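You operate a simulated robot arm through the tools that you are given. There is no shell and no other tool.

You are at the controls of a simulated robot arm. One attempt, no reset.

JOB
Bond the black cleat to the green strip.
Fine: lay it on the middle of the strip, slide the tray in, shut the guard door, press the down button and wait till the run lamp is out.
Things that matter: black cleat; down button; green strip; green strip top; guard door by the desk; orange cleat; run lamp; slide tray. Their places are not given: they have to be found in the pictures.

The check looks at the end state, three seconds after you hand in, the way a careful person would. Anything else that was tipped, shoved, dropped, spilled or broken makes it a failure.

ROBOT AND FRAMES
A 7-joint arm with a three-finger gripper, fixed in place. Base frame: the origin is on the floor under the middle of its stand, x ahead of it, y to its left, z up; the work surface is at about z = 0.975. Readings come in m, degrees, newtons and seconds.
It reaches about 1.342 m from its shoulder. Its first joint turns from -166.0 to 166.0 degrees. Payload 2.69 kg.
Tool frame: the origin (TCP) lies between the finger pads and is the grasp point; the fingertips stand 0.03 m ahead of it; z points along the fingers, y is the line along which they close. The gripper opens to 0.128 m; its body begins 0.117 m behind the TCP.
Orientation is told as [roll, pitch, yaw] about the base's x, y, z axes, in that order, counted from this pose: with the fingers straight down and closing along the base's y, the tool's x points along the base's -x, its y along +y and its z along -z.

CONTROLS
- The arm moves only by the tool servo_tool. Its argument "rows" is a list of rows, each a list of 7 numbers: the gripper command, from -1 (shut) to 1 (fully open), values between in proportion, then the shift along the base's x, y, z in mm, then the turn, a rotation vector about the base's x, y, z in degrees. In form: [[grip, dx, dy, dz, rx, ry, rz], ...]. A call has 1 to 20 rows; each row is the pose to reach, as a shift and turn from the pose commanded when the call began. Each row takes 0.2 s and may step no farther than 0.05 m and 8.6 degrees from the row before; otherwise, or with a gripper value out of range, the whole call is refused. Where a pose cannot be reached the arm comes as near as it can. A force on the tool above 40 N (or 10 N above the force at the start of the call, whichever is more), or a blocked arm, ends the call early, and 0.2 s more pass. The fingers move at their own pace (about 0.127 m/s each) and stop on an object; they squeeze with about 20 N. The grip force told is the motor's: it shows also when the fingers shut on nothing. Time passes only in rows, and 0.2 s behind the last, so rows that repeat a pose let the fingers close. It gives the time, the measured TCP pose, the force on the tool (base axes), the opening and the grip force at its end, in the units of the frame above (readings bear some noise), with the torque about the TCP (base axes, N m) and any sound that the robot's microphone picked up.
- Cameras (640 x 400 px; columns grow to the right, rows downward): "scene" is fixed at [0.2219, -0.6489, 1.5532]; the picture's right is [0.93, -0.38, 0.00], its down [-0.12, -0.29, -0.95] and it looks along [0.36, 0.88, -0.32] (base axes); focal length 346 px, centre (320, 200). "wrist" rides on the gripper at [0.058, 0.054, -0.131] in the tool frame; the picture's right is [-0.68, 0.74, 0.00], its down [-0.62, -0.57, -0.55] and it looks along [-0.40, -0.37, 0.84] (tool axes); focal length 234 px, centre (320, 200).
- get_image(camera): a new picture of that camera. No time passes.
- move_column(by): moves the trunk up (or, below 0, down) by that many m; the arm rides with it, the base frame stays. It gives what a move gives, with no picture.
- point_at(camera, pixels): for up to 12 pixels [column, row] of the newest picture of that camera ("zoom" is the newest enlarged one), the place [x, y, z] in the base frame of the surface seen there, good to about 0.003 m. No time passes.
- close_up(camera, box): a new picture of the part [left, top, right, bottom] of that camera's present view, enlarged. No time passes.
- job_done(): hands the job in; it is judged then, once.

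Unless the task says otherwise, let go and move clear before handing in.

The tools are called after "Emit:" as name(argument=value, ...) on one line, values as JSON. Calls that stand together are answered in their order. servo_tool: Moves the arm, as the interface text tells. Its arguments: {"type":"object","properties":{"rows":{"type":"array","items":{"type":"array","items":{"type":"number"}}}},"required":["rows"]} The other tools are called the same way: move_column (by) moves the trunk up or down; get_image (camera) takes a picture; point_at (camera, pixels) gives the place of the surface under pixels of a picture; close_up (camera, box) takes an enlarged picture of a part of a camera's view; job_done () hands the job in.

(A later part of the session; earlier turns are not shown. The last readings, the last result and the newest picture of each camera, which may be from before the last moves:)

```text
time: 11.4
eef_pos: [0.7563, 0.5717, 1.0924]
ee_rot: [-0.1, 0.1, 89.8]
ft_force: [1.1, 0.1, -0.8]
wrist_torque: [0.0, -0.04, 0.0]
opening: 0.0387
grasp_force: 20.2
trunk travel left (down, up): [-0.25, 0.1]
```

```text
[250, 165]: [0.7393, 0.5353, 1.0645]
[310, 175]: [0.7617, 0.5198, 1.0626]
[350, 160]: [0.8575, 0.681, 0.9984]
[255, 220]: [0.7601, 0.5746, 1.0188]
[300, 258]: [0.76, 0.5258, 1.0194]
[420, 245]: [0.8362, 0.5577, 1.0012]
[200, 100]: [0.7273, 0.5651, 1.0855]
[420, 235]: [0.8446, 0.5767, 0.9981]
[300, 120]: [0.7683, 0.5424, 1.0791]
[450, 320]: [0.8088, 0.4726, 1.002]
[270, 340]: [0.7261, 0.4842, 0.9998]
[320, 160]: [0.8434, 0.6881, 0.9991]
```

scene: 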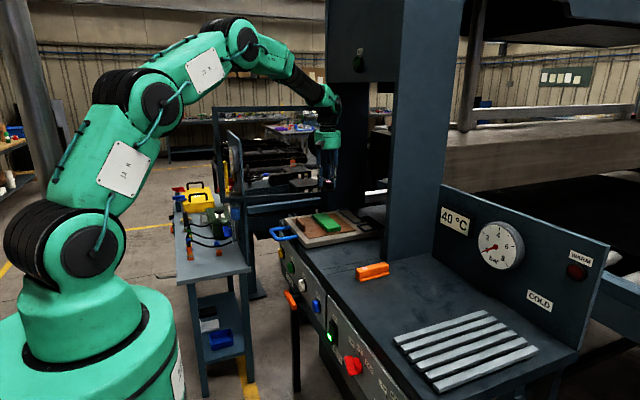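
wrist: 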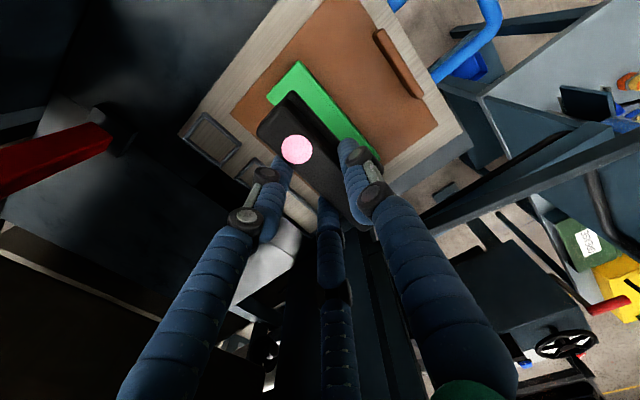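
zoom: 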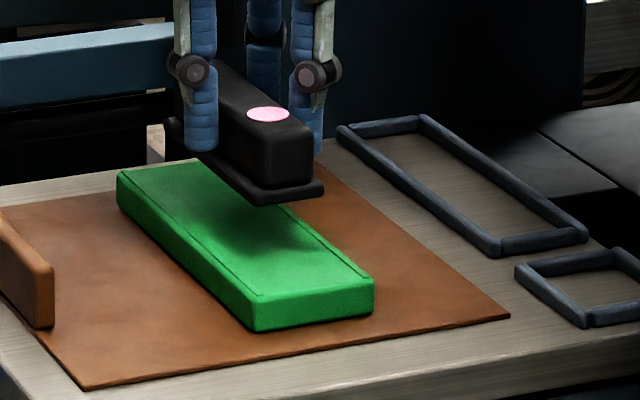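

The cleat's dot places its centre at about (0.748, 0.571), against a strip centre of (0.7485, 0.572), with the edges parallel. I'll lower it gently toward contact.

Emit:
servo_tool(rows=[[-1, 0, 0.5, -8, 0, 0, 0], [-1, 0, 0.5, -16, 0, 0, 0], [-1, 0, 0.5, -22, 0, 0, 0], [-1, 0, 0.5, -25, 0, 0, 0], [-1, 0, 0.5, -27, 0, 0, 0], [-1, 0, 0.5, -28, 0, 0, 0], [-1, 0, 0.5, -28, 0, 0, 0]])

Emit:
close_up(camera="scene", box=[310, 195, 360, 240])

```text
time: 13.0
eef_pos: [0.7561, 0.5731, 1.0641]
ee_rot: [0.0, 0.0, 89.9]
ft_force: [0.1, 0.4, -1.1]
wrist_torque: [0.0, -0.01, -0.01]
opening: 0.0389
grasp_force: 20.1
trunk travel left (down, up): [-0.25, 0.1]
```

```text
8.89 times, centred on (335, 218) of scene
```

zoom: 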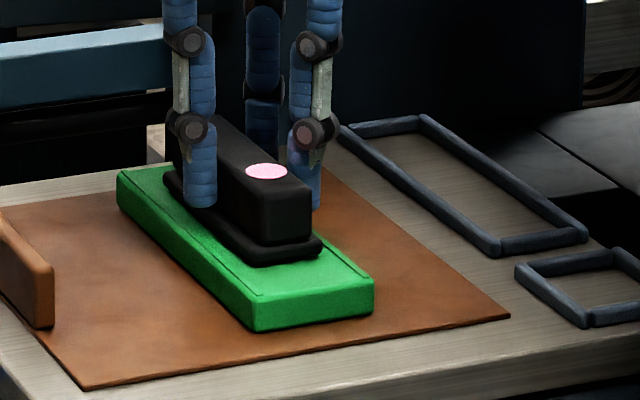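

The cleat is just above or touching the strip at TCP z 1.064. I'll check its centring with points around the flange before final contact.

Emit:
point_at(camera="zoom", pixels=[[247, 266], [326, 252], [290, 262], [200, 222], [190, 205], [322, 245], [252, 258], [262, 298], [363, 273], [163, 180], [120, 172], [300, 215]])

Emit:
close_up(camera="wrist", box=[240, 60, 360, 180])

Emit:
point_at(camera="zoom", pixels=[[115, 160], [215, 65], [215, 100], [150, 215], [340, 150], [380, 200], [330, 75], [385, 150], [190, 100], [300, 105], [270, 60], [240, 30]])

```text
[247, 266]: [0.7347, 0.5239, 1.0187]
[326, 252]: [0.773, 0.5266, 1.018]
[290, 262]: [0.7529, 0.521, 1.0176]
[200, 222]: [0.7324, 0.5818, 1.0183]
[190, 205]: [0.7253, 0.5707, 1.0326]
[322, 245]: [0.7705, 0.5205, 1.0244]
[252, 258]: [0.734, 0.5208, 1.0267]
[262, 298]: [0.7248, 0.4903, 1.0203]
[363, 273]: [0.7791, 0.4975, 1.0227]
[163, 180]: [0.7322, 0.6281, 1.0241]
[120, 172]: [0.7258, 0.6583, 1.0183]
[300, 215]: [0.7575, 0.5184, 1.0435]
```

```text
3.33 times, centred on (300, 120) of wrist
```

zoom: 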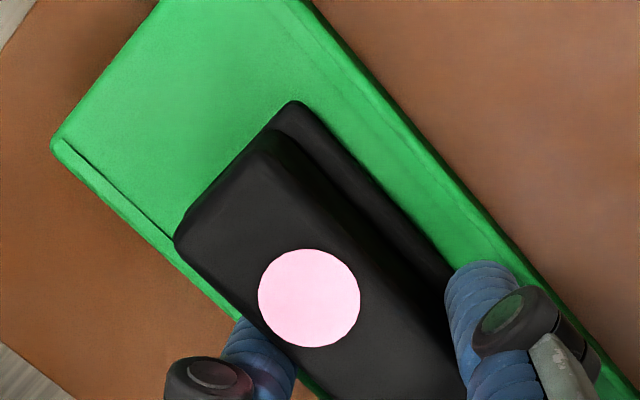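

```text
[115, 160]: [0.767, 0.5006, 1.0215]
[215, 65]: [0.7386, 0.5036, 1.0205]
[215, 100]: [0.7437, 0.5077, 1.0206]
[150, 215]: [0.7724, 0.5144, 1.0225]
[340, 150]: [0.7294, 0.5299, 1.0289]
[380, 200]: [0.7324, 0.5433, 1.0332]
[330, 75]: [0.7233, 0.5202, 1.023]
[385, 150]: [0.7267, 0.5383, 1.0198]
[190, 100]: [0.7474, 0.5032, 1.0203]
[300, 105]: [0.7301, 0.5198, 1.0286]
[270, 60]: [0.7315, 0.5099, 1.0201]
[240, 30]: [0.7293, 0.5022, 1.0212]
```

The gaps are about 9 mm on each long side and 27 ± 3 mm at the ends, so it is centred. I'll lower the last few millimetres, watching the force.

Emit:
servo_tool(rows=[[-1, 0, -1, -0.7, 0, 0, 0], [-1, 0, -1, -1.4, 0, 0, 0], [-1, 0, -1, -2, 0, 0, 0], [-1, 0, -1, -2, 0, 0, 0]])

```text
time: 14.0
eef_pos: [0.7578, 0.5723, 1.0632]
ee_rot: [0.0, 0.0, 89.8]
ft_force: [1.1, -0.8, -0.4]
wrist_torque: [0.03, 0.03, 0.02]
opening: 0.0386
grasp_force: 20.0
trunk travel left (down, up): [-0.25, 0.1]
```

Emit:
servo_tool(rows=[[-1, 0, 0, -0.5, 0, 0, 0], [-1, 0, 0, -1, 0, 0, 0], [-1, 0, 0, -1, 0, 0, 0]])

Emit:
close_up(camera="scene", box=[310, 195, 360, 240])

```text
time: 14.8
eef_pos: [0.7568, 0.5709, 1.0629]
ee_rot: [-0.1, 0.1, 89.9]
ft_force: [0.0, -1.4, 7.2]
wrist_torque: [-0.11, 0.21, 0.03]
opening: 0.0387
grasp_force: 20.2
trunk travel left (down, up): [-0.25, 0.1]
```

```text
8.89 times, centred on (335, 218) of scene
```

zoom: 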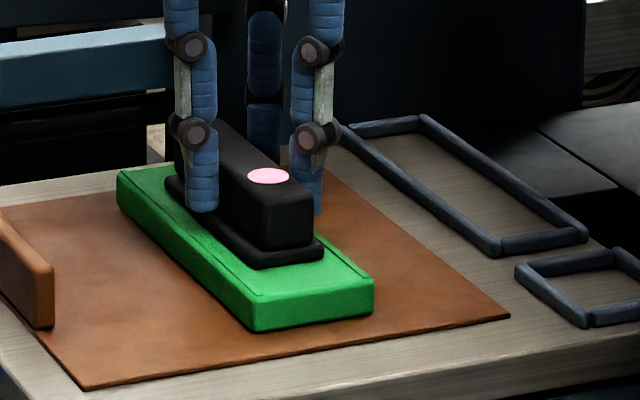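

Contact at about 7 N: the cleat is seated on the strip. I'll open the fingers to release it.

Emit:
servo_tool(rows=[[-0.3, 0, 0, 0, 0, 0, 0], [-0.1, 0, 0, 0, 0, 0, 0], [0.1, 0, 0, 0, 0, 0, 0], [0.3, 0, 0, 0, 0, 0, 0], [0.3, 0, 0, 0, 0, 0, 0]])

Emit:
close_up(camera="scene", box=[310, 195, 360, 240])

Emit:
close_up(camera="wrist", box=[220, 60, 430, 260])

```text
time: 16.0
eef_pos: [0.7569, 0.5714, 1.0605]
ee_rot: [0.1, -0.1, 90.0]
ft_force: [-0.4, -0.2, -0.7]
wrist_torque: [0.0, -0.01, -0.02]
opening: 0.0833
grasp_force: 0.1
trunk travel left (down, up): [-0.25, 0.1]
```

```text
8.89 times, centred on (335, 218) of scene
```

zoom: 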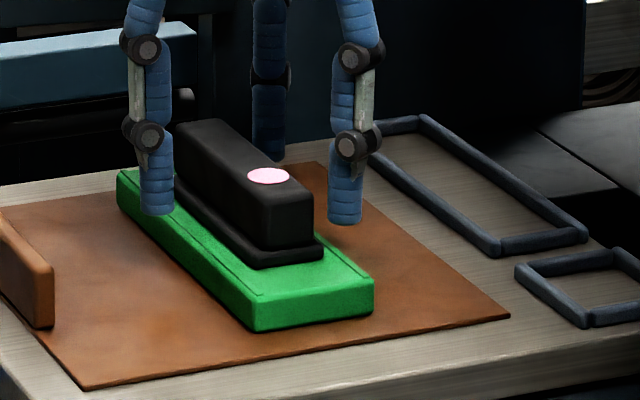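

```text
2.00 times, centred on (325, 160) of wrist
```

zoom: 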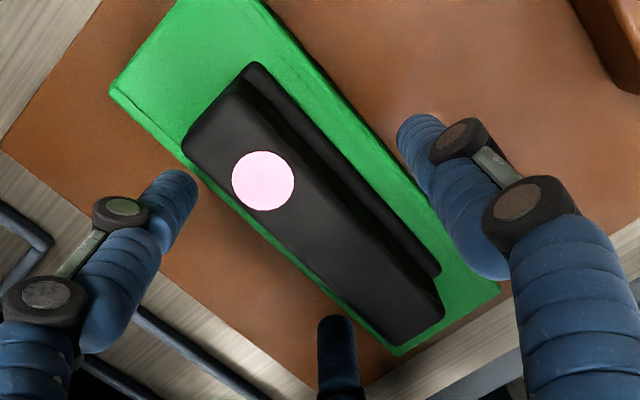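

The cleat is released and still sits centred on the strip. I'll rise straight up and verify.

Emit:
servo_tool(rows=[[0.3, 0, 0, 15, 0, 0, 0], [0.3, 0, 0, 40, 0, 0, 0], [0.3, 0, 0, 70, 0, 0, 0], [0.3, 0, 0, 110, 0, 0, 0], [0.3, 0, 0, 140, 0, 0, 0]])

Emit:
get_image(camera="wrist")

Emit:
close_up(camera="wrist", box=[220, 40, 420, 220])

Emit:
point_at(camera="zoom", pixels=[[145, 120], [230, 35], [215, 155], [290, 85], [220, 140], [285, 95], [395, 255], [345, 290], [440, 265], [385, 320], [275, 155], [330, 235]])

```text
time: 17.2
eef_pos: [0.7565, 0.5718, 1.2015]
ee_rot: [0.0, 0.0, 89.9]
ft_force: [0.2, 0.0, 1.4]
wrist_torque: [0.05, -0.02, -0.01]
opening: 0.083
grasp_force: 0.0
trunk travel left (down, up): [-0.25, 0.1]
```

```text
taken
```

wrist: 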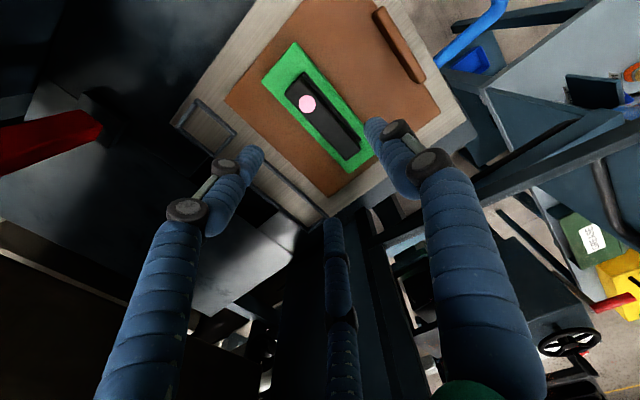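

```text
2.22 times, centred on (320, 130) of wrist
```

zoom: 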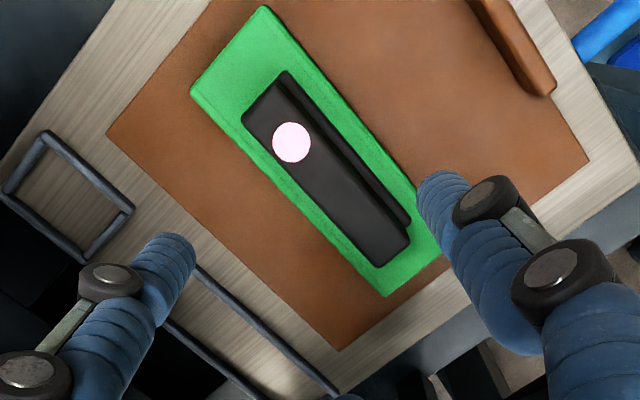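

```text
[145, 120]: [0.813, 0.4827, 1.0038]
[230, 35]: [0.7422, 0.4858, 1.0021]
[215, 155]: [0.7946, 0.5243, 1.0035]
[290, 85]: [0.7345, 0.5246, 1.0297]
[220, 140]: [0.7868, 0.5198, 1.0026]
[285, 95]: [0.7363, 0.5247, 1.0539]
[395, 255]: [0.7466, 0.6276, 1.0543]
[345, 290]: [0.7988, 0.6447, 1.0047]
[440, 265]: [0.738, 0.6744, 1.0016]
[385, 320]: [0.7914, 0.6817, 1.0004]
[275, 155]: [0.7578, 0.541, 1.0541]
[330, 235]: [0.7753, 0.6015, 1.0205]
```

The cleat is centred on the strip with its top at z≈1.054. Next I'll study the tray handle and what lies under and behind it, to plan the push.

Emit:
get_image(camera="scene")

Emit:
close_up(camera="scene", box=[262, 212, 332, 262])

Emit:
point_at(camera="zoom", pixels=[[82, 110], [75, 140], [95, 190], [150, 125], [180, 195], [225, 185], [165, 120], [310, 240], [318, 265], [250, 230], [230, 260], [290, 250]])

Emit:
close_up(camera="wrist", box=[0, 60, 240, 300])

Emit:
point_at(camera="wrist", pixels=[[95, 130], [30, 150], [110, 170], [200, 270], [60, 100], [120, 220], [25, 40], [270, 240], [150, 130], [492, 10], [455, 48], [405, 200]])

```text
taken
```

scene: 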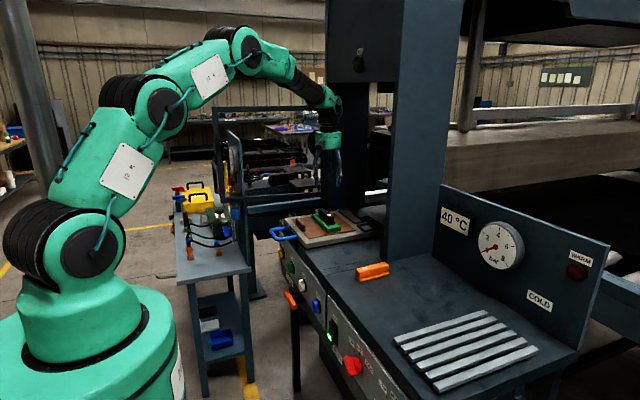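

```text
8.00 times, centred on (297, 237) of scene
```

zoom: 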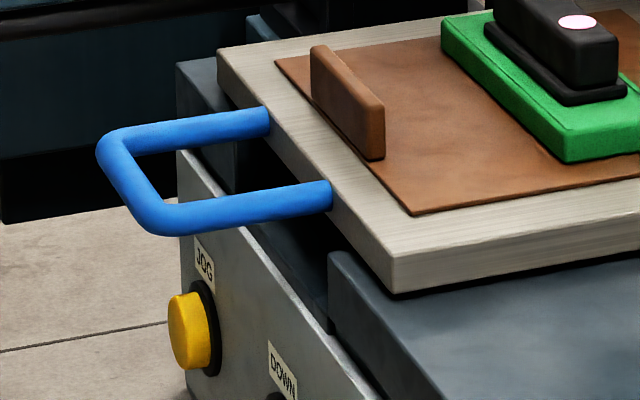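

```text
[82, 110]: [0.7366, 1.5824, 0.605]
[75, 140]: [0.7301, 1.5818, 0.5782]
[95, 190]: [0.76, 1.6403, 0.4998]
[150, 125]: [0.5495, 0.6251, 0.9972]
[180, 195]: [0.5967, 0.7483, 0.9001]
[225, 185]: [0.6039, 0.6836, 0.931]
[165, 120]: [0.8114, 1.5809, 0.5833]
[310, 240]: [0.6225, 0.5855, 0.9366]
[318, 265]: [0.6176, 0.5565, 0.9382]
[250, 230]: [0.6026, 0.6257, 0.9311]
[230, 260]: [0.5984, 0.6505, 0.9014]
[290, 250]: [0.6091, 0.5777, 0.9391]
```

```text
1.67 times, centred on (120, 180) of wrist
```

zoom: 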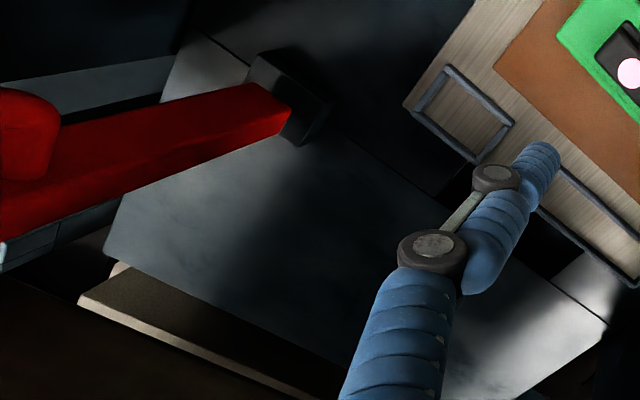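

```text
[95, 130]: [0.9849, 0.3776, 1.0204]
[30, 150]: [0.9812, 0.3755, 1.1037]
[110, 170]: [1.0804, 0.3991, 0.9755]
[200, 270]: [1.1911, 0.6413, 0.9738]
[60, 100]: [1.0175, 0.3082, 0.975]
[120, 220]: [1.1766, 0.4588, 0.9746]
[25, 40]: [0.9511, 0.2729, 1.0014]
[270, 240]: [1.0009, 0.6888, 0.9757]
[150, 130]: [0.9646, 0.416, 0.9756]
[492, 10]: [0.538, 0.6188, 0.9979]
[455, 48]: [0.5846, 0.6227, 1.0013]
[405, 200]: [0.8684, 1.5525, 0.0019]
```

There's a red lever with a black tip inside the press near (0.98, 0.38), close to where the tray will slide. I'll check whether it obstructs.

Emit:
close_up(camera="wrist", box=[0, 60, 160, 200])

Emit:
point_at(camera="zoom", pixels=[[400, 190], [470, 230], [480, 290], [420, 160], [455, 300], [390, 240], [200, 250], [60, 320], [30, 160], [100, 220], [520, 250], [500, 200]])

Emit:
close_up(camera="scene", box=[330, 170, 400, 250])

```text
2.86 times, centred on (80, 130) of wrist
```

zoom: 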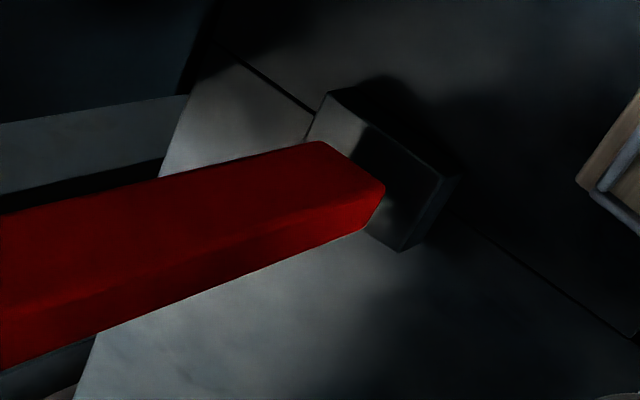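

```text
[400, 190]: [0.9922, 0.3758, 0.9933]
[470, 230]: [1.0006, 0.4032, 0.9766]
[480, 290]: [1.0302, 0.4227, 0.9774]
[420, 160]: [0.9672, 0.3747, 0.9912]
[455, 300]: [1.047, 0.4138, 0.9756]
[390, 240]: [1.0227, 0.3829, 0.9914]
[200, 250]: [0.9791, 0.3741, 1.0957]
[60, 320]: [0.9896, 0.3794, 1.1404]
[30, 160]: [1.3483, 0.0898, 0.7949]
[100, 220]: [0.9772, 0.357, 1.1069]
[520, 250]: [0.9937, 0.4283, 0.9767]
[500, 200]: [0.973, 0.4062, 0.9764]
```

```text
5.00 times, centred on (365, 210) of scene
```

zoom: 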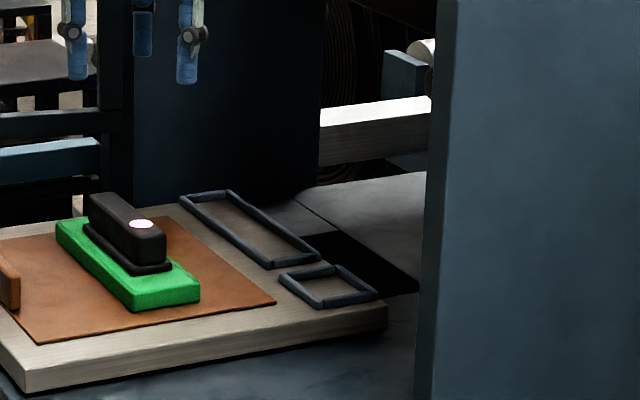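

The red lever's base ends at y≈0.40, clear of the tray's edge at y 0.435, so it won't obstruct. The handle's outer bar is at x≈0.517, y 0.57, top z≈0.998. I'll close the fingers, move back in front of the handle and lower.

Emit:
servo_tool(rows=[[0, -30, 0, 10, 0, 0, 0], [-0.5, -70, 0, 10, 0, 0, 0], [-1, -110, 0, 10, 0, 0, 0], [-1, -150, 0, 10, 0, 0, 0], [-1, -190, 0, 10, 0, 0, 0], [-1, -230, 0, 5, 0, 0, 0], [-1, -270, 0, 0, 0, 0, 0], [-1, -300, 0, -10, 0, 0, 0], [-1, -312, 0, -40, 0, 0, 0], [-1, -312, 0, -80, 0, 0, 0]])

Emit:
get_image(camera="scene")

Emit:
get_image(camera="wrist")

```text
time: 19.4
eef_pos: [0.4447, 0.5712, 1.1207]
ee_rot: [0.0, 0.1, 89.9]
ft_force: [0.5, -0.5, -0.8]
wrist_torque: [0.0, 0.0, 0.01]
opening: 0.0022
grasp_force: 20.1
trunk travel left (down, up): [-0.25, 0.1]
```

```text
taken
```

scene: 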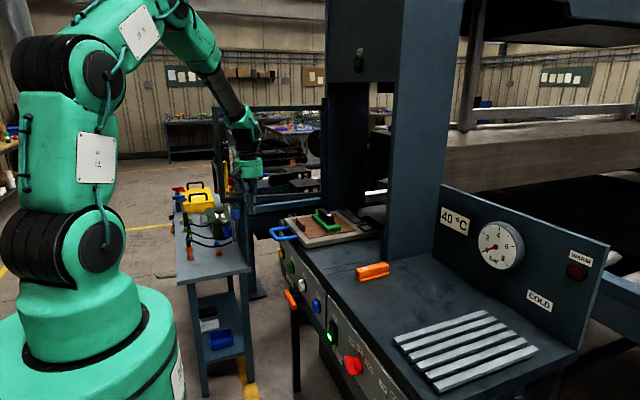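

```text
taken
```

wrist: 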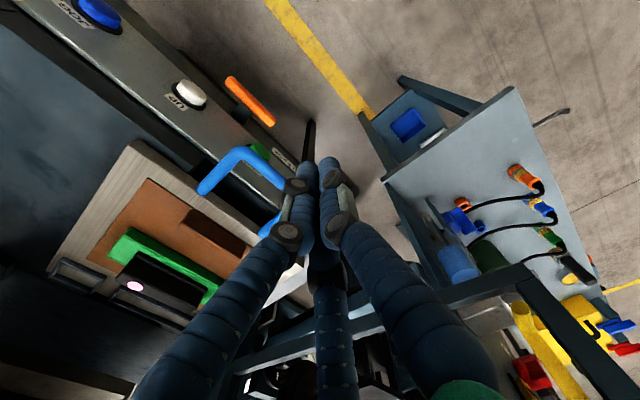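

The fingers are closed and hovering at (0.445, 0.571, 1.12). I'll check that nothing sits below on the way down (cart edge, orange lever) and measure the handle bar again.

Emit:
point_at(camera="wrist", pixels=[[390, 180], [440, 130], [260, 105], [235, 155], [205, 190], [265, 225], [275, 190], [300, 150], [455, 262], [320, 150], [420, 280], [285, 160]])

Emit:
close_up(camera="scene", box=[220, 130, 320, 260])

```text
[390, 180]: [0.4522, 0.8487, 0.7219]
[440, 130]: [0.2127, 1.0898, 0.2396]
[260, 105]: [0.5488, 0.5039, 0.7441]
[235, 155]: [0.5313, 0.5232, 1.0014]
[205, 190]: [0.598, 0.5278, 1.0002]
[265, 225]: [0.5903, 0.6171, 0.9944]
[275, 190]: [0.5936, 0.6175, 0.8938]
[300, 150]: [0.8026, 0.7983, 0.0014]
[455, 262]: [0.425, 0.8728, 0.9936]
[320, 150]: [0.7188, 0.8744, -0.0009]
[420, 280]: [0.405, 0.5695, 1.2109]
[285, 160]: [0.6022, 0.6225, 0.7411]
```

```text
3.08 times, centred on (270, 195) of scene
```

zoom: 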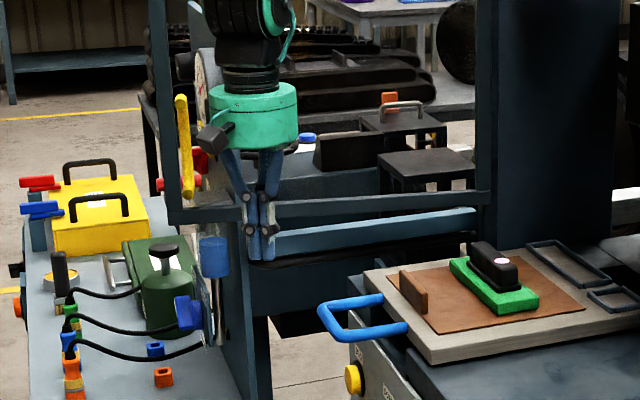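

The space below is clear. I'll lower to TCP z≈1.008 and inspect the fingers against the handle bar.

Emit:
servo_tool(rows=[[-1, 0, 0, -30, 0, 0, 0], [-1, 0, 0, -60, 0, 0, 0], [-1, 0, 0, -90, 0, 0, 0], [-1, 0, 0, -112, 0, 0, 0], [-1, 10, 0, -112, 0, 0, 0]])

Emit:
close_up(camera="scene", box=[240, 190, 320, 260])

Emit:
close_up(camera="wrist", box=[180, 80, 420, 280])

```text
time: 20.6
eef_pos: [0.4541, 0.5715, 1.0088]
ee_rot: [0.0, -0.1, 89.9]
ft_force: [0.3, 1.2, -0.4]
wrist_torque: [-0.01, -0.01, 0.0]
opening: 0.0023
grasp_force: 20.0
trunk travel left (down, up): [-0.25, 0.1]
```

```text
5.71 times, centred on (280, 225) of scene
```

zoom: 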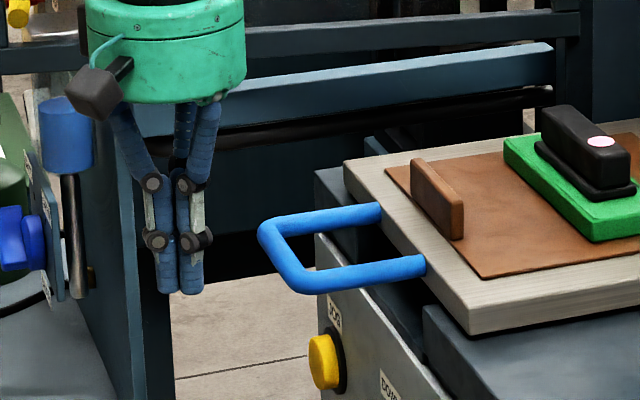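

```text
2.00 times, centred on (300, 180) of wrist
```

zoom: 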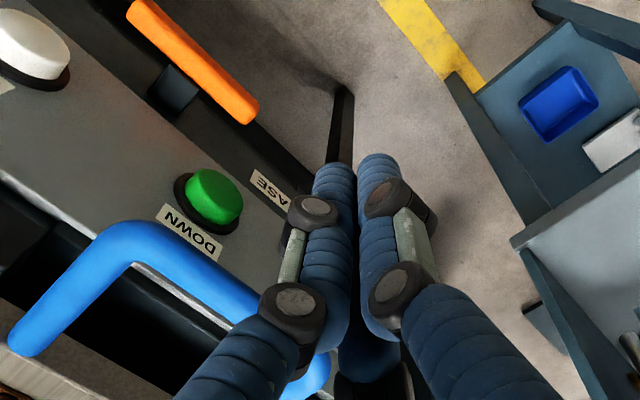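

The fingertips are at handle height, about 40 mm short of the bar. I'll approach and start pushing slowly in +x.

Emit:
servo_tool(rows=[[-1, 8, 0, 0, 0, 0, 0], [-1, 16, 0, 0, 0, 0, 0], [-1, 22, 0, 0, 0, 0, 0], [-1, 27, 0, 0, 0, 0, 0], [-1, 32, 0, 0, 0, 0, 0], [-1, 37, 0, 0, 0, 0, 0], [-1, 42, 0, 0, 0, 0, 0], [-1, 47, 0, 0, 0, 0, 0], [-1, 52, 0, 0, 0, 0, 0], [-1, 57, 0, 0, 0, 0, 0], [-1, 62, 0, 0, 0, 0, 0]])

Emit:
close_up(camera="scene", box=[250, 180, 370, 260])

Emit:
close_up(camera="wrist", box=[180, 80, 420, 280])

```text
time: 23.0
eef_pos: [0.5174, 0.5712, 1.0098]
ee_rot: [0.0, 0.0, 89.9]
ft_force: [-1.6, -0.3, -1.8]
wrist_torque: [-0.15, 0.14, 0.01]
opening: 0.0023
grasp_force: 19.7
trunk travel left (down, up): [-0.25, 0.1]
```

```text
5.00 times, centred on (310, 220) of scene
```

zoom: 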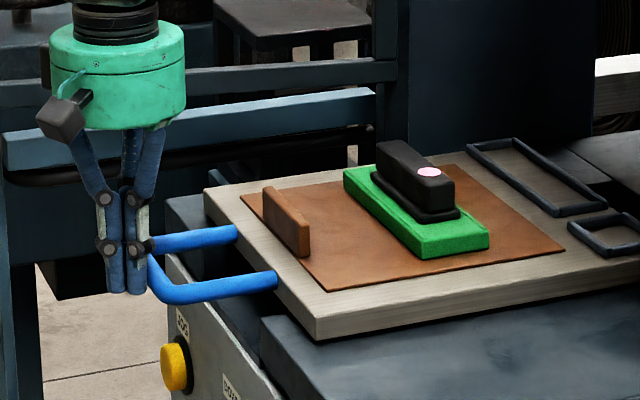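

```text
2.00 times, centred on (300, 180) of wrist
```

zoom: 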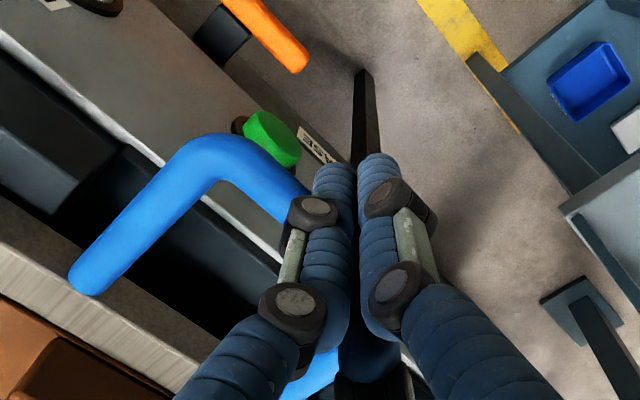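

Contact or near-contact with the handle at TCP x 0.517. I'll check whether the tray has moved.

Emit:
point_at(camera="zoom", pixels=[[208, 195], [317, 322], [155, 285], [150, 262], [420, 178], [345, 172], [415, 255], [270, 283], [230, 237], [620, 245], [118, 290], [138, 290]])

```text
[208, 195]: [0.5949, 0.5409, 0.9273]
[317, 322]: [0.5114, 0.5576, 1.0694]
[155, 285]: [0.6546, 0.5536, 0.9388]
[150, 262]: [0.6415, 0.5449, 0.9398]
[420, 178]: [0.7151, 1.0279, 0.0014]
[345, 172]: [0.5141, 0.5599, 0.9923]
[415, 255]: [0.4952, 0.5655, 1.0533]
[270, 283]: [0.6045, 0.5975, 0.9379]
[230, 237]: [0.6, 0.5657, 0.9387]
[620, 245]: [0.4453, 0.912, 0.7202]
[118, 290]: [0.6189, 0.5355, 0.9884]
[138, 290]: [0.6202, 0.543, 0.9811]
```

Emit:
get_image(camera="scene")

Emit:
point_at(camera="scene", pixels=[[288, 219], [310, 241], [309, 245], [332, 214], [275, 237], [283, 238], [294, 227], [370, 228], [316, 214], [330, 227], [303, 238], [360, 238]])

```text
taken
```

scene: 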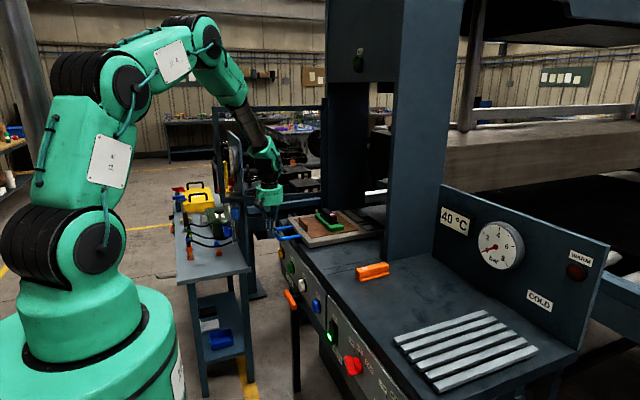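

```text
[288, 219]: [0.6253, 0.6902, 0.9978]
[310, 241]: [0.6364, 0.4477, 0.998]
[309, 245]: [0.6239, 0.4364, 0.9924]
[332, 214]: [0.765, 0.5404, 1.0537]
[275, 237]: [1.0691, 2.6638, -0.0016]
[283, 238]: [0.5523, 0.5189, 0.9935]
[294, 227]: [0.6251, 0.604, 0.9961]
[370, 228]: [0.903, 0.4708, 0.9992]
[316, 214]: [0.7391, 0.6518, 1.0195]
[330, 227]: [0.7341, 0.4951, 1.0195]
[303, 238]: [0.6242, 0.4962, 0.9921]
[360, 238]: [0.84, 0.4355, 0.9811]
```

The tray has moved about 10 mm with almost no force. I'll continue pushing smoothly, about 100 mm.

Emit:
servo_tool(rows=[[-1, 3, 0, 0, 0, 0, 0], [-1, 8, 0, 0, 0, 0, 0], [-1, 14, 0, 0, 0, 0, 0], [-1, 20, 0, 0, 0, 0, 0], [-1, 26, 0, 0, 0, 0, 0], [-1, 32, 0, 0, 0, 0, 0], [-1, 38, 0, 0, 0, 0, 0], [-1, 44, 0, 0, 0, 0, 0], [-1, 50, 0, 0, 0, 0, 0], [-1, 56, 0, 0, 0, 0, 0], [-1, 62, 0, 0, 0, 0, 0], [-1, 68, 0, 0, 0, 0, 0], [-1, 74, 0, 0, 0, 0, 0], [-1, 80, 0, 0, 0, 0, 0], [-1, 86, 0, 0, 0, 0, 0], [-1, 92, 0, 0, 0, 0, 0], [-1, 97, 0, 0, 0, 0, 0], [-1, 100, 0, 0, 0, 0, 0]])

Emit:
close_up(camera="scene", box=[260, 170, 400, 260])

```text
time: 26.8
eef_pos: [0.6167, 0.5724, 1.0097]
ee_rot: [0.0, 0.0, 89.8]
ft_force: [-2.4, -1.1, -0.1]
wrist_torque: [-0.01, 0.07, 0.0]
opening: 0.0025
grasp_force: 20.8
trunk travel left (down, up): [-0.25, 0.1]
```

```text
4.44 times, centred on (330, 215) of scene
```

zoom: 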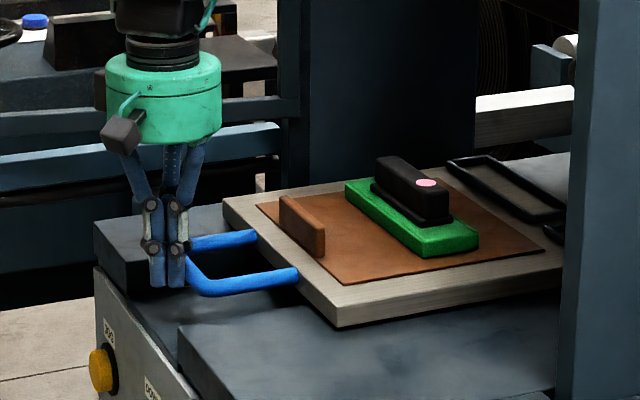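

The tray is sliding smoothly with the cleat in place and only 2.4 N of force. I'll push further, watching for the stop.

Emit:
servo_tool(rows=[[-1, 3, 0, 0, 0, 0, 0], [-1, 8, 0, 0, 0, 0, 0], [-1, 14, 0, 0, 0, 0, 0], [-1, 20, 0, 0, 0, 0, 0], [-1, 26, 0, 0, 0, 0, 0], [-1, 32, 0, 0, 0, 0, 0], [-1, 38, 0, 0, 0, 0, 0], [-1, 44, 0, 0, 0, 0, 0], [-1, 50, 0, 0, 0, 0, 0], [-1, 56, 0, 0, 0, 0, 0], [-1, 61, 0, 0, 0, 0, 0], [-1, 66, 0, 0, 0, 0, 0], [-1, 71, 0, 0, 0, 0, 0], [-1, 76, 0, 0, 0, 0, 0], [-1, 80, 0, 0, 0, 0, 0]])

Emit:
close_up(camera="scene", box=[280, 130, 420, 260])

Emit:
get_image(camera="wrist")

```text
time: 30.0
eef_pos: [0.6974, 0.5724, 1.0091]
ee_rot: [0.0, 0.0, 89.9]
ft_force: [-1.0, 1.1, -0.3]
wrist_torque: [0.0, 0.05, 0.05]
opening: 0.0025
grasp_force: 19.5
trunk travel left (down, up): [-0.25, 0.1]
```

```text
3.08 times, centred on (350, 195) of scene
```

zoom: 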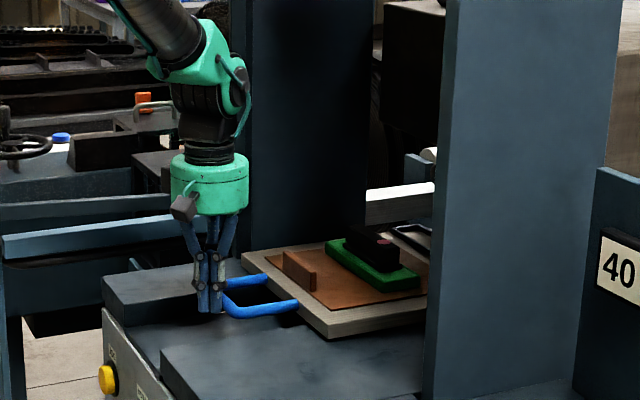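

```text
taken
```

wrist: 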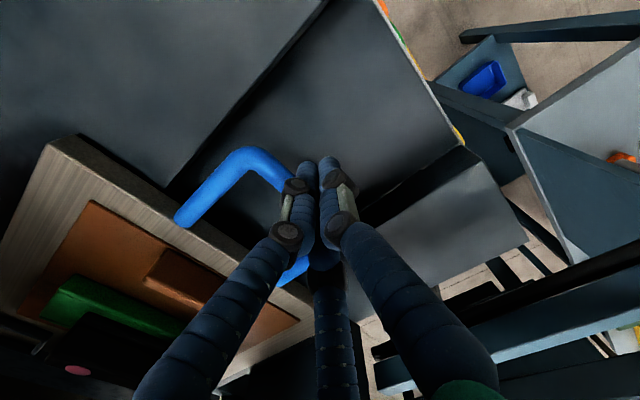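

The tray's front edge is now at about x 0.80 and still free. I'll keep pushing toward the stop with smaller steps.

Emit:
servo_tool(rows=[[-1, 3, 0, 0, 0, 0, 0], [-1, 7, 0, 0, 0, 0, 0], [-1, 11, 0, 0, 0, 0, 0], [-1, 15, 0, 0, 0, 0, 0], [-1, 19, 0, 0, 0, 0, 0], [-1, 23, 0, 0, 0, 0, 0], [-1, 27, 0, 0, 0, 0, 0], [-1, 31, 0, 0, 0, 0, 0], [-1, 35, 0, 0, 0, 0, 0], [-1, 39, 0, 0, 0, 0, 0], [-1, 43, 0, 0, 0, 0, 0], [-1, 47, 0, 0, 0, 0, 0], [-1, 50, 0, 0, 0, 0, 0]])

Emit:
close_up(camera="scene", box=[280, 130, 420, 260])

Emit:
get_image(camera="wrist")

```text
time: 32.8
eef_pos: [0.7465, 0.5716, 1.0096]
ee_rot: [0.0, 0.0, 89.9]
ft_force: [-2.0, 1.4, -0.8]
wrist_torque: [0.02, 0.07, 0.02]
opening: 0.0021
grasp_force: 19.9
trunk travel left (down, up): [-0.25, 0.1]
```

```text
3.08 times, centred on (350, 195) of scene
```

zoom: 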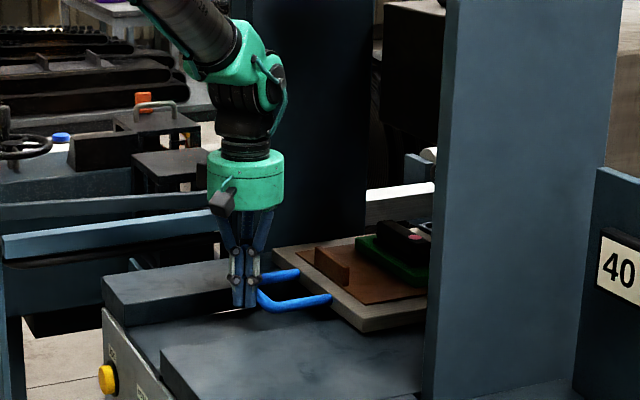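

```text
taken
```

wrist: 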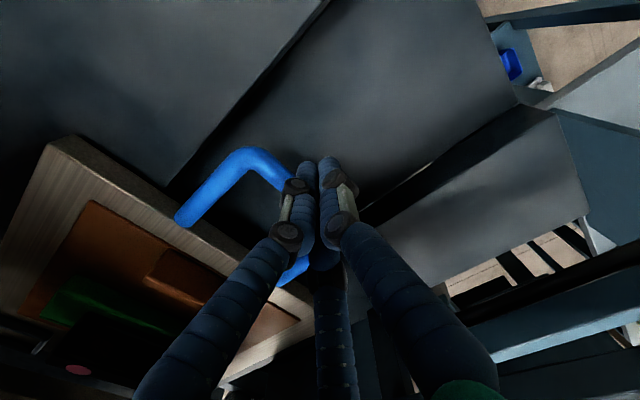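

Still free (2 N) with the tray front at about x 0.85 and the cleat in place. I'll continue in small steps.

Emit:
servo_tool(rows=[[-1, 3, 0, 0, 0, 0, 0], [-1, 6, 0, 0, 0, 0, 0], [-1, 9, 0, 0, 0, 0, 0], [-1, 12, 0, 0, 0, 0, 0], [-1, 15, 0, 0, 0, 0, 0], [-1, 18, 0, 0, 0, 0, 0], [-1, 21, 0, 0, 0, 0, 0], [-1, 24, 0, 0, 0, 0, 0], [-1, 27, 0, 0, 0, 0, 0], [-1, 30, 0, 0, 0, 0, 0], [-1, 33, 0, 0, 0, 0, 0], [-1, 36, 0, 0, 0, 0, 0]])

Emit:
close_up(camera="scene", box=[280, 130, 420, 260])

Emit:
get_image(camera="wrist")

```text
time: 35.4
eef_pos: [0.7831, 0.5712, 1.0092]
ee_rot: [0.1, 0.0, 89.9]
ft_force: [-1.9, 0.2, -1.0]
wrist_torque: [0.01, 0.06, 0.03]
opening: 0.002
grasp_force: 19.4
trunk travel left (down, up): [-0.25, 0.1]
```

```text
3.08 times, centred on (350, 195) of scene
```

zoom: 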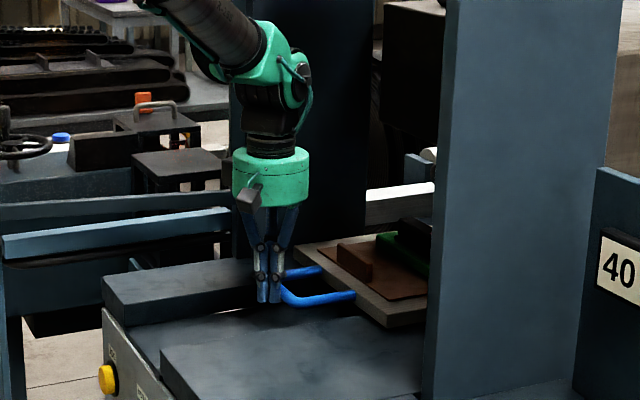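

```text
taken
```

wrist: 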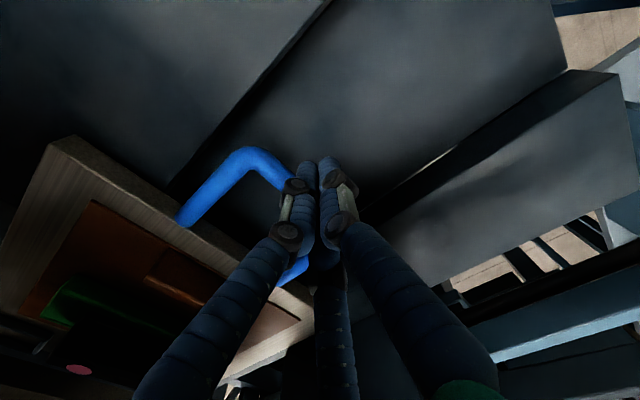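

The tray is still free with its front edge near x 0.89, and the arm stays well below the head (bottom at z≈1.55). I'll continue slowly to the stop.

Emit:
servo_tool(rows=[[-1, 3, 0, 0, 0, 0, 0], [-1, 6, 0, 0, 0, 0, 0], [-1, 9, 0, 0, 0, 0, 0], [-1, 12, 0, 0, 0, 0, 0], [-1, 15, 0, 0, 0, 0, 0], [-1, 18, 0, 0, 0, 0, 0], [-1, 21, 0, 0, 0, 0, 0], [-1, 24, 0, 0, 0, 0, 0], [-1, 27, 0, 0, 0, 0, 0], [-1, 30, 0, 0, 0, 0, 0]])

Emit:
close_up(camera="scene", box=[280, 100, 420, 260])

Emit:
get_image(camera="wrist")

```text
time: 37.6
eef_pos: [0.8135, 0.5709, 1.009]
ee_rot: [-0.1, 0.0, 89.9]
ft_force: [0.0, 0.6, -0.3]
wrist_torque: [0.0, 0.01, 0.01]
opening: 0.0024
grasp_force: 20.3
trunk travel left (down, up): [-0.25, 0.1]
```

```text
2.50 times, centred on (350, 180) of scene
```

zoom: 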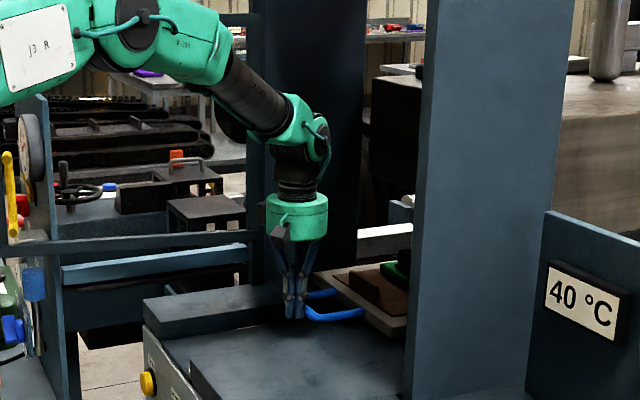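

```text
taken
```

wrist: 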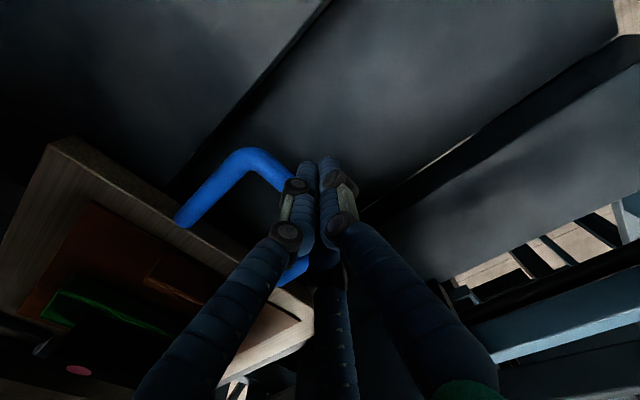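

Force reads zero now, so the tray may have latched into place. I'll measure its position from the wrist and scene views.

Emit:
point_at(camera="wrist", pixels=[[215, 190], [185, 215], [250, 160], [60, 150], [150, 210], [80, 370], [170, 260], [70, 300], [100, 225], [20, 270], [300, 300], [275, 330]])

Emit:
point_at(camera="scene", pixels=[[360, 226], [352, 217], [380, 229], [372, 212], [378, 206], [346, 226], [376, 217], [362, 232], [368, 206], [382, 204], [383, 232], [350, 210]])

Emit:
close_up(camera="wrist", box=[0, 130, 320, 400])

```text
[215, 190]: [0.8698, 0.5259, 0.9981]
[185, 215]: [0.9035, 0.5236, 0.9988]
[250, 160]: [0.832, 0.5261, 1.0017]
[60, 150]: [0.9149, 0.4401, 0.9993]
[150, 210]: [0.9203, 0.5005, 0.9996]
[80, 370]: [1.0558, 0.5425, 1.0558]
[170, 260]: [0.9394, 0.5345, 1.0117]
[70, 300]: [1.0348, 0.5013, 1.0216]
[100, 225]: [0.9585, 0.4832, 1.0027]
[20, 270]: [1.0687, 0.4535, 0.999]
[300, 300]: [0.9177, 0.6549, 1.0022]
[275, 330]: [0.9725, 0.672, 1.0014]
```

```text
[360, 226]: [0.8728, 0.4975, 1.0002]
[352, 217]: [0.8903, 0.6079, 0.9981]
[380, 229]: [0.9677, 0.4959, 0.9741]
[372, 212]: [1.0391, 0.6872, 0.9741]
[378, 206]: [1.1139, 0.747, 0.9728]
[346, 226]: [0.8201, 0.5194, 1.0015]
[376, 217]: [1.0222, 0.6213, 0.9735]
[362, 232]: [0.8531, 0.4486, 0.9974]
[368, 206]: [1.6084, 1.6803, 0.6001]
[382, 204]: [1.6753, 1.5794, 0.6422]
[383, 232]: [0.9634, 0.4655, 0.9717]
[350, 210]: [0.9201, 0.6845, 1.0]
```

```text
1.48 times, centred on (160, 265) of wrist
```

zoom: 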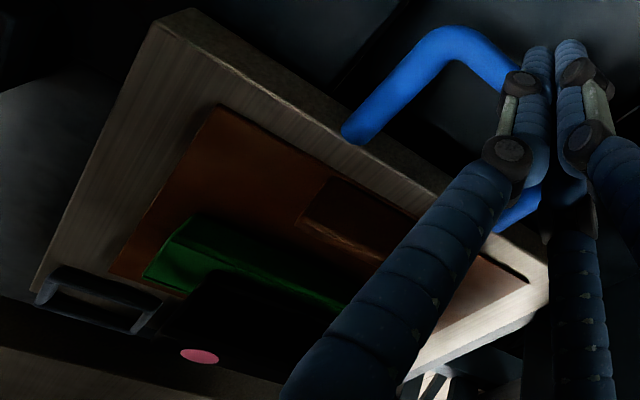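

The tray's front is at x≈0.914, so it has travelled about 0.30 m. I'll push a few more millimetres to confirm whether it's against the stop.

Emit:
servo_tool(rows=[[-1, 1.5, 0, 0, 0, 0, 0], [-1, 3, 0, 0, 0, 0, 0], [-1, 4.5, 0, 0, 0, 0, 0], [-1, 6, 0, 0, 0, 0, 0], [-1, 6, 0, 0, 0, 0, 0]])

Emit:
get_image(camera="wrist")

Emit:
point_at(camera="wrist", pixels=[[60, 150], [150, 210], [250, 160], [215, 190], [300, 300]])

```text
time: 38.8
eef_pos: [0.8191, 0.5712, 1.0097]
ee_rot: [0.0, 0.0, 89.9]
ft_force: [-1.3, 0.0, -0.2]
wrist_torque: [-0.03, 0.03, 0.03]
opening: 0.0024
grasp_force: 19.8
trunk travel left (down, up): [-0.25, 0.1]
```

```text
taken
```

wrist: 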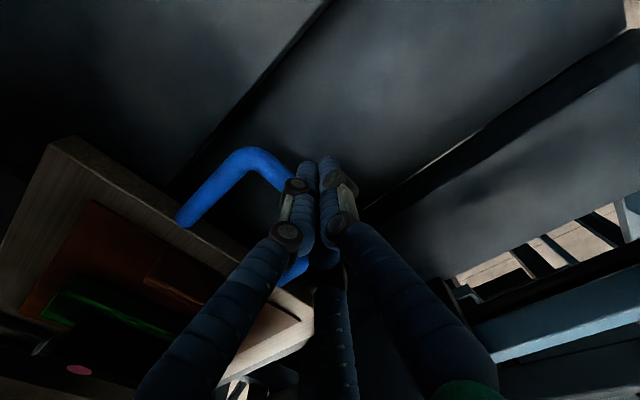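

```text
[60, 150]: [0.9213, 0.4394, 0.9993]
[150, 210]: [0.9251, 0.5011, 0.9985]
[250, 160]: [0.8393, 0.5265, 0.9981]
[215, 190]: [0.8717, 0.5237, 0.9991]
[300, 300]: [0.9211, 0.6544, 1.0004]
```

The tray is still moving freely (front at about 0.92), so it isn't at the stop yet. I'll keep going gently.

Emit:
servo_tool(rows=[[-1, 2, 0, 0, 0, 0, 0], [-1, 4, 0, 0, 0, 0, 0], [-1, 6, 0, 0, 0, 0, 0], [-1, 8, 0, 0, 0, 0, 0], [-1, 10, 0, 0, 0, 0, 0], [-1, 12, 0, 0, 0, 0, 0], [-1, 14, 0, 0, 0, 0, 0], [-1, 16, 0, 0, 0, 0, 0]])

Emit:
get_image(camera="wrist")

Emit:
point_at(camera="wrist", pixels=[[60, 150], [150, 210], [250, 160], [215, 190], [300, 300]])

Emit:
get_image(camera="scene")

```text
time: 40.6
eef_pos: [0.8342, 0.5728, 1.0095]
ee_rot: [0.1, 0.0, 89.9]
ft_force: [-1.2, -0.6, 0.7]
wrist_torque: [0.02, 0.01, 0.02]
opening: 0.0021
grasp_force: 19.8
trunk travel left (down, up): [-0.25, 0.1]
```

```text
taken
```

wrist: 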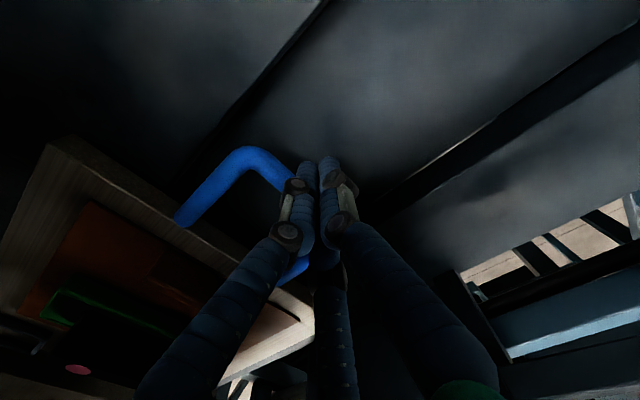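

```text
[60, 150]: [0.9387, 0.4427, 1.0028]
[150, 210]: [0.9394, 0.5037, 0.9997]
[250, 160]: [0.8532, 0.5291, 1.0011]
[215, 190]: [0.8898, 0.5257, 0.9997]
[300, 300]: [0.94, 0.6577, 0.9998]
```

```text
taken
```

scene: 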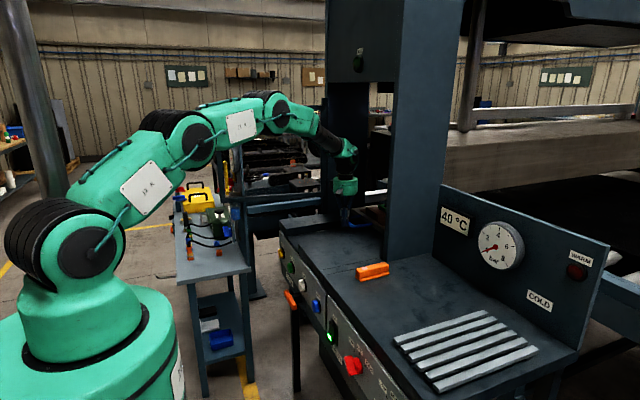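

Still no stop, with the tray front at about x 0.94. I'll continue in small steps.

Emit:
servo_tool(rows=[[-1, 2, 0, 0, 0, 0, 0], [-1, 4, 0, 0, 0, 0, 0], [-1, 6, 0, 0, 0, 0, 0], [-1, 8, 0, 0, 0, 0, 0], [-1, 10, 0, 0, 0, 0, 0], [-1, 12, 0, 0, 0, 0, 0], [-1, 14, 0, 0, 0, 0, 0], [-1, 16, 0, 0, 0, 0, 0], [-1, 18, 0, 0, 0, 0, 0], [-1, 20, 0, 0, 0, 0, 0]])

Emit:
get_image(camera="wrist")

Emit:
point_at(camera="wrist", pixels=[[60, 150], [150, 210], [250, 160], [215, 190], [300, 300]])

```text
time: 42.8
eef_pos: [0.8552, 0.5718, 1.0101]
ee_rot: [0.0, 0.1, 89.9]
ft_force: [-1.5, -0.8, -1.5]
wrist_torque: [0.0, 0.04, -0.01]
opening: 0.0023
grasp_force: 20.4
trunk travel left (down, up): [-0.25, 0.1]
```

```text
taken
```

wrist: 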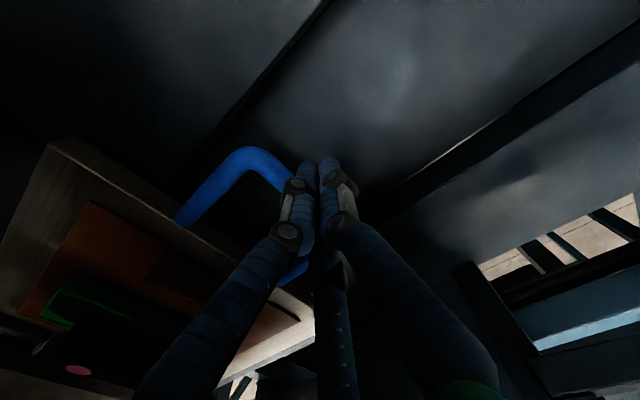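

```text
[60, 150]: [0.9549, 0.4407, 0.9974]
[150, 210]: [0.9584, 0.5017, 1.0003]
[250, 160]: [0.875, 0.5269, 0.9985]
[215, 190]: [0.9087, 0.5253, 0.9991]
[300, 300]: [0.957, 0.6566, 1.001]
```

The tray front is at 0.956, having travelled about 0.34 m. Before pushing further, I'll estimate where the ram centre is from the column extents and the head.

Emit:
point_at(camera="scene", pixels=[[440, 180], [445, 140], [455, 60], [462, 10], [420, 240], [436, 190], [405, 20], [327, 50], [400, 85], [345, 84], [385, 84], [362, 90]])

Emit:
close_up(camera="scene", box=[320, 60, 420, 250])

Emit:
close_up(camera="wrist", box=[0, 130, 320, 400])

```text
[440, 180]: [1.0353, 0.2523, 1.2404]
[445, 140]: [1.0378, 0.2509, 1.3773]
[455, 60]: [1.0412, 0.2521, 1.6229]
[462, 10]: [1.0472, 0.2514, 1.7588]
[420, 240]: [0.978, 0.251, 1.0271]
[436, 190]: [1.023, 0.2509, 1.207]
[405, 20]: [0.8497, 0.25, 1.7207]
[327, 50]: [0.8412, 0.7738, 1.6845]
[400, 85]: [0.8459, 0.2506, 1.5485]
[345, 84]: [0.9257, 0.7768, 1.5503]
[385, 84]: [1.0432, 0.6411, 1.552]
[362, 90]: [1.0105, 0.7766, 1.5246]
```

```text
2.11 times, centred on (370, 155) of scene
```

zoom: 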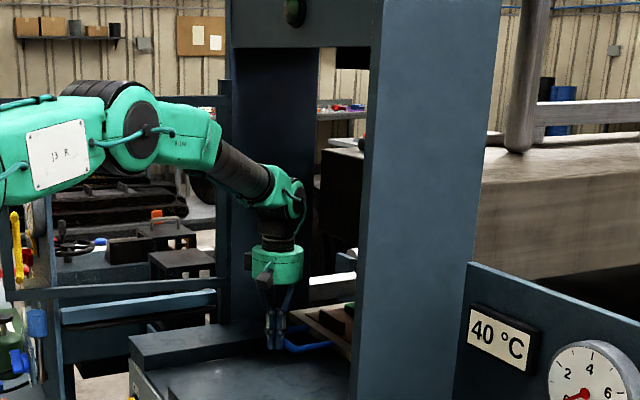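

```text
1.48 times, centred on (160, 265) of wrist
```

zoom: 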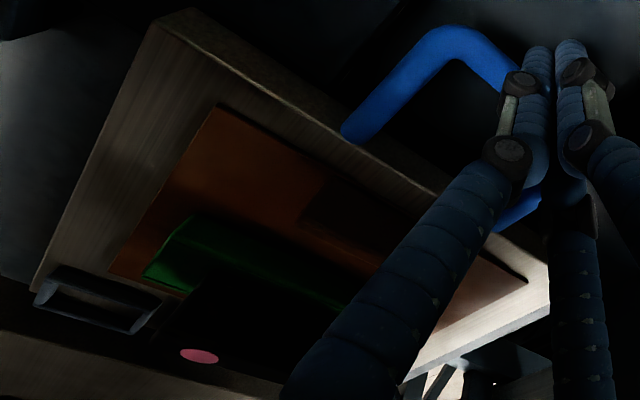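

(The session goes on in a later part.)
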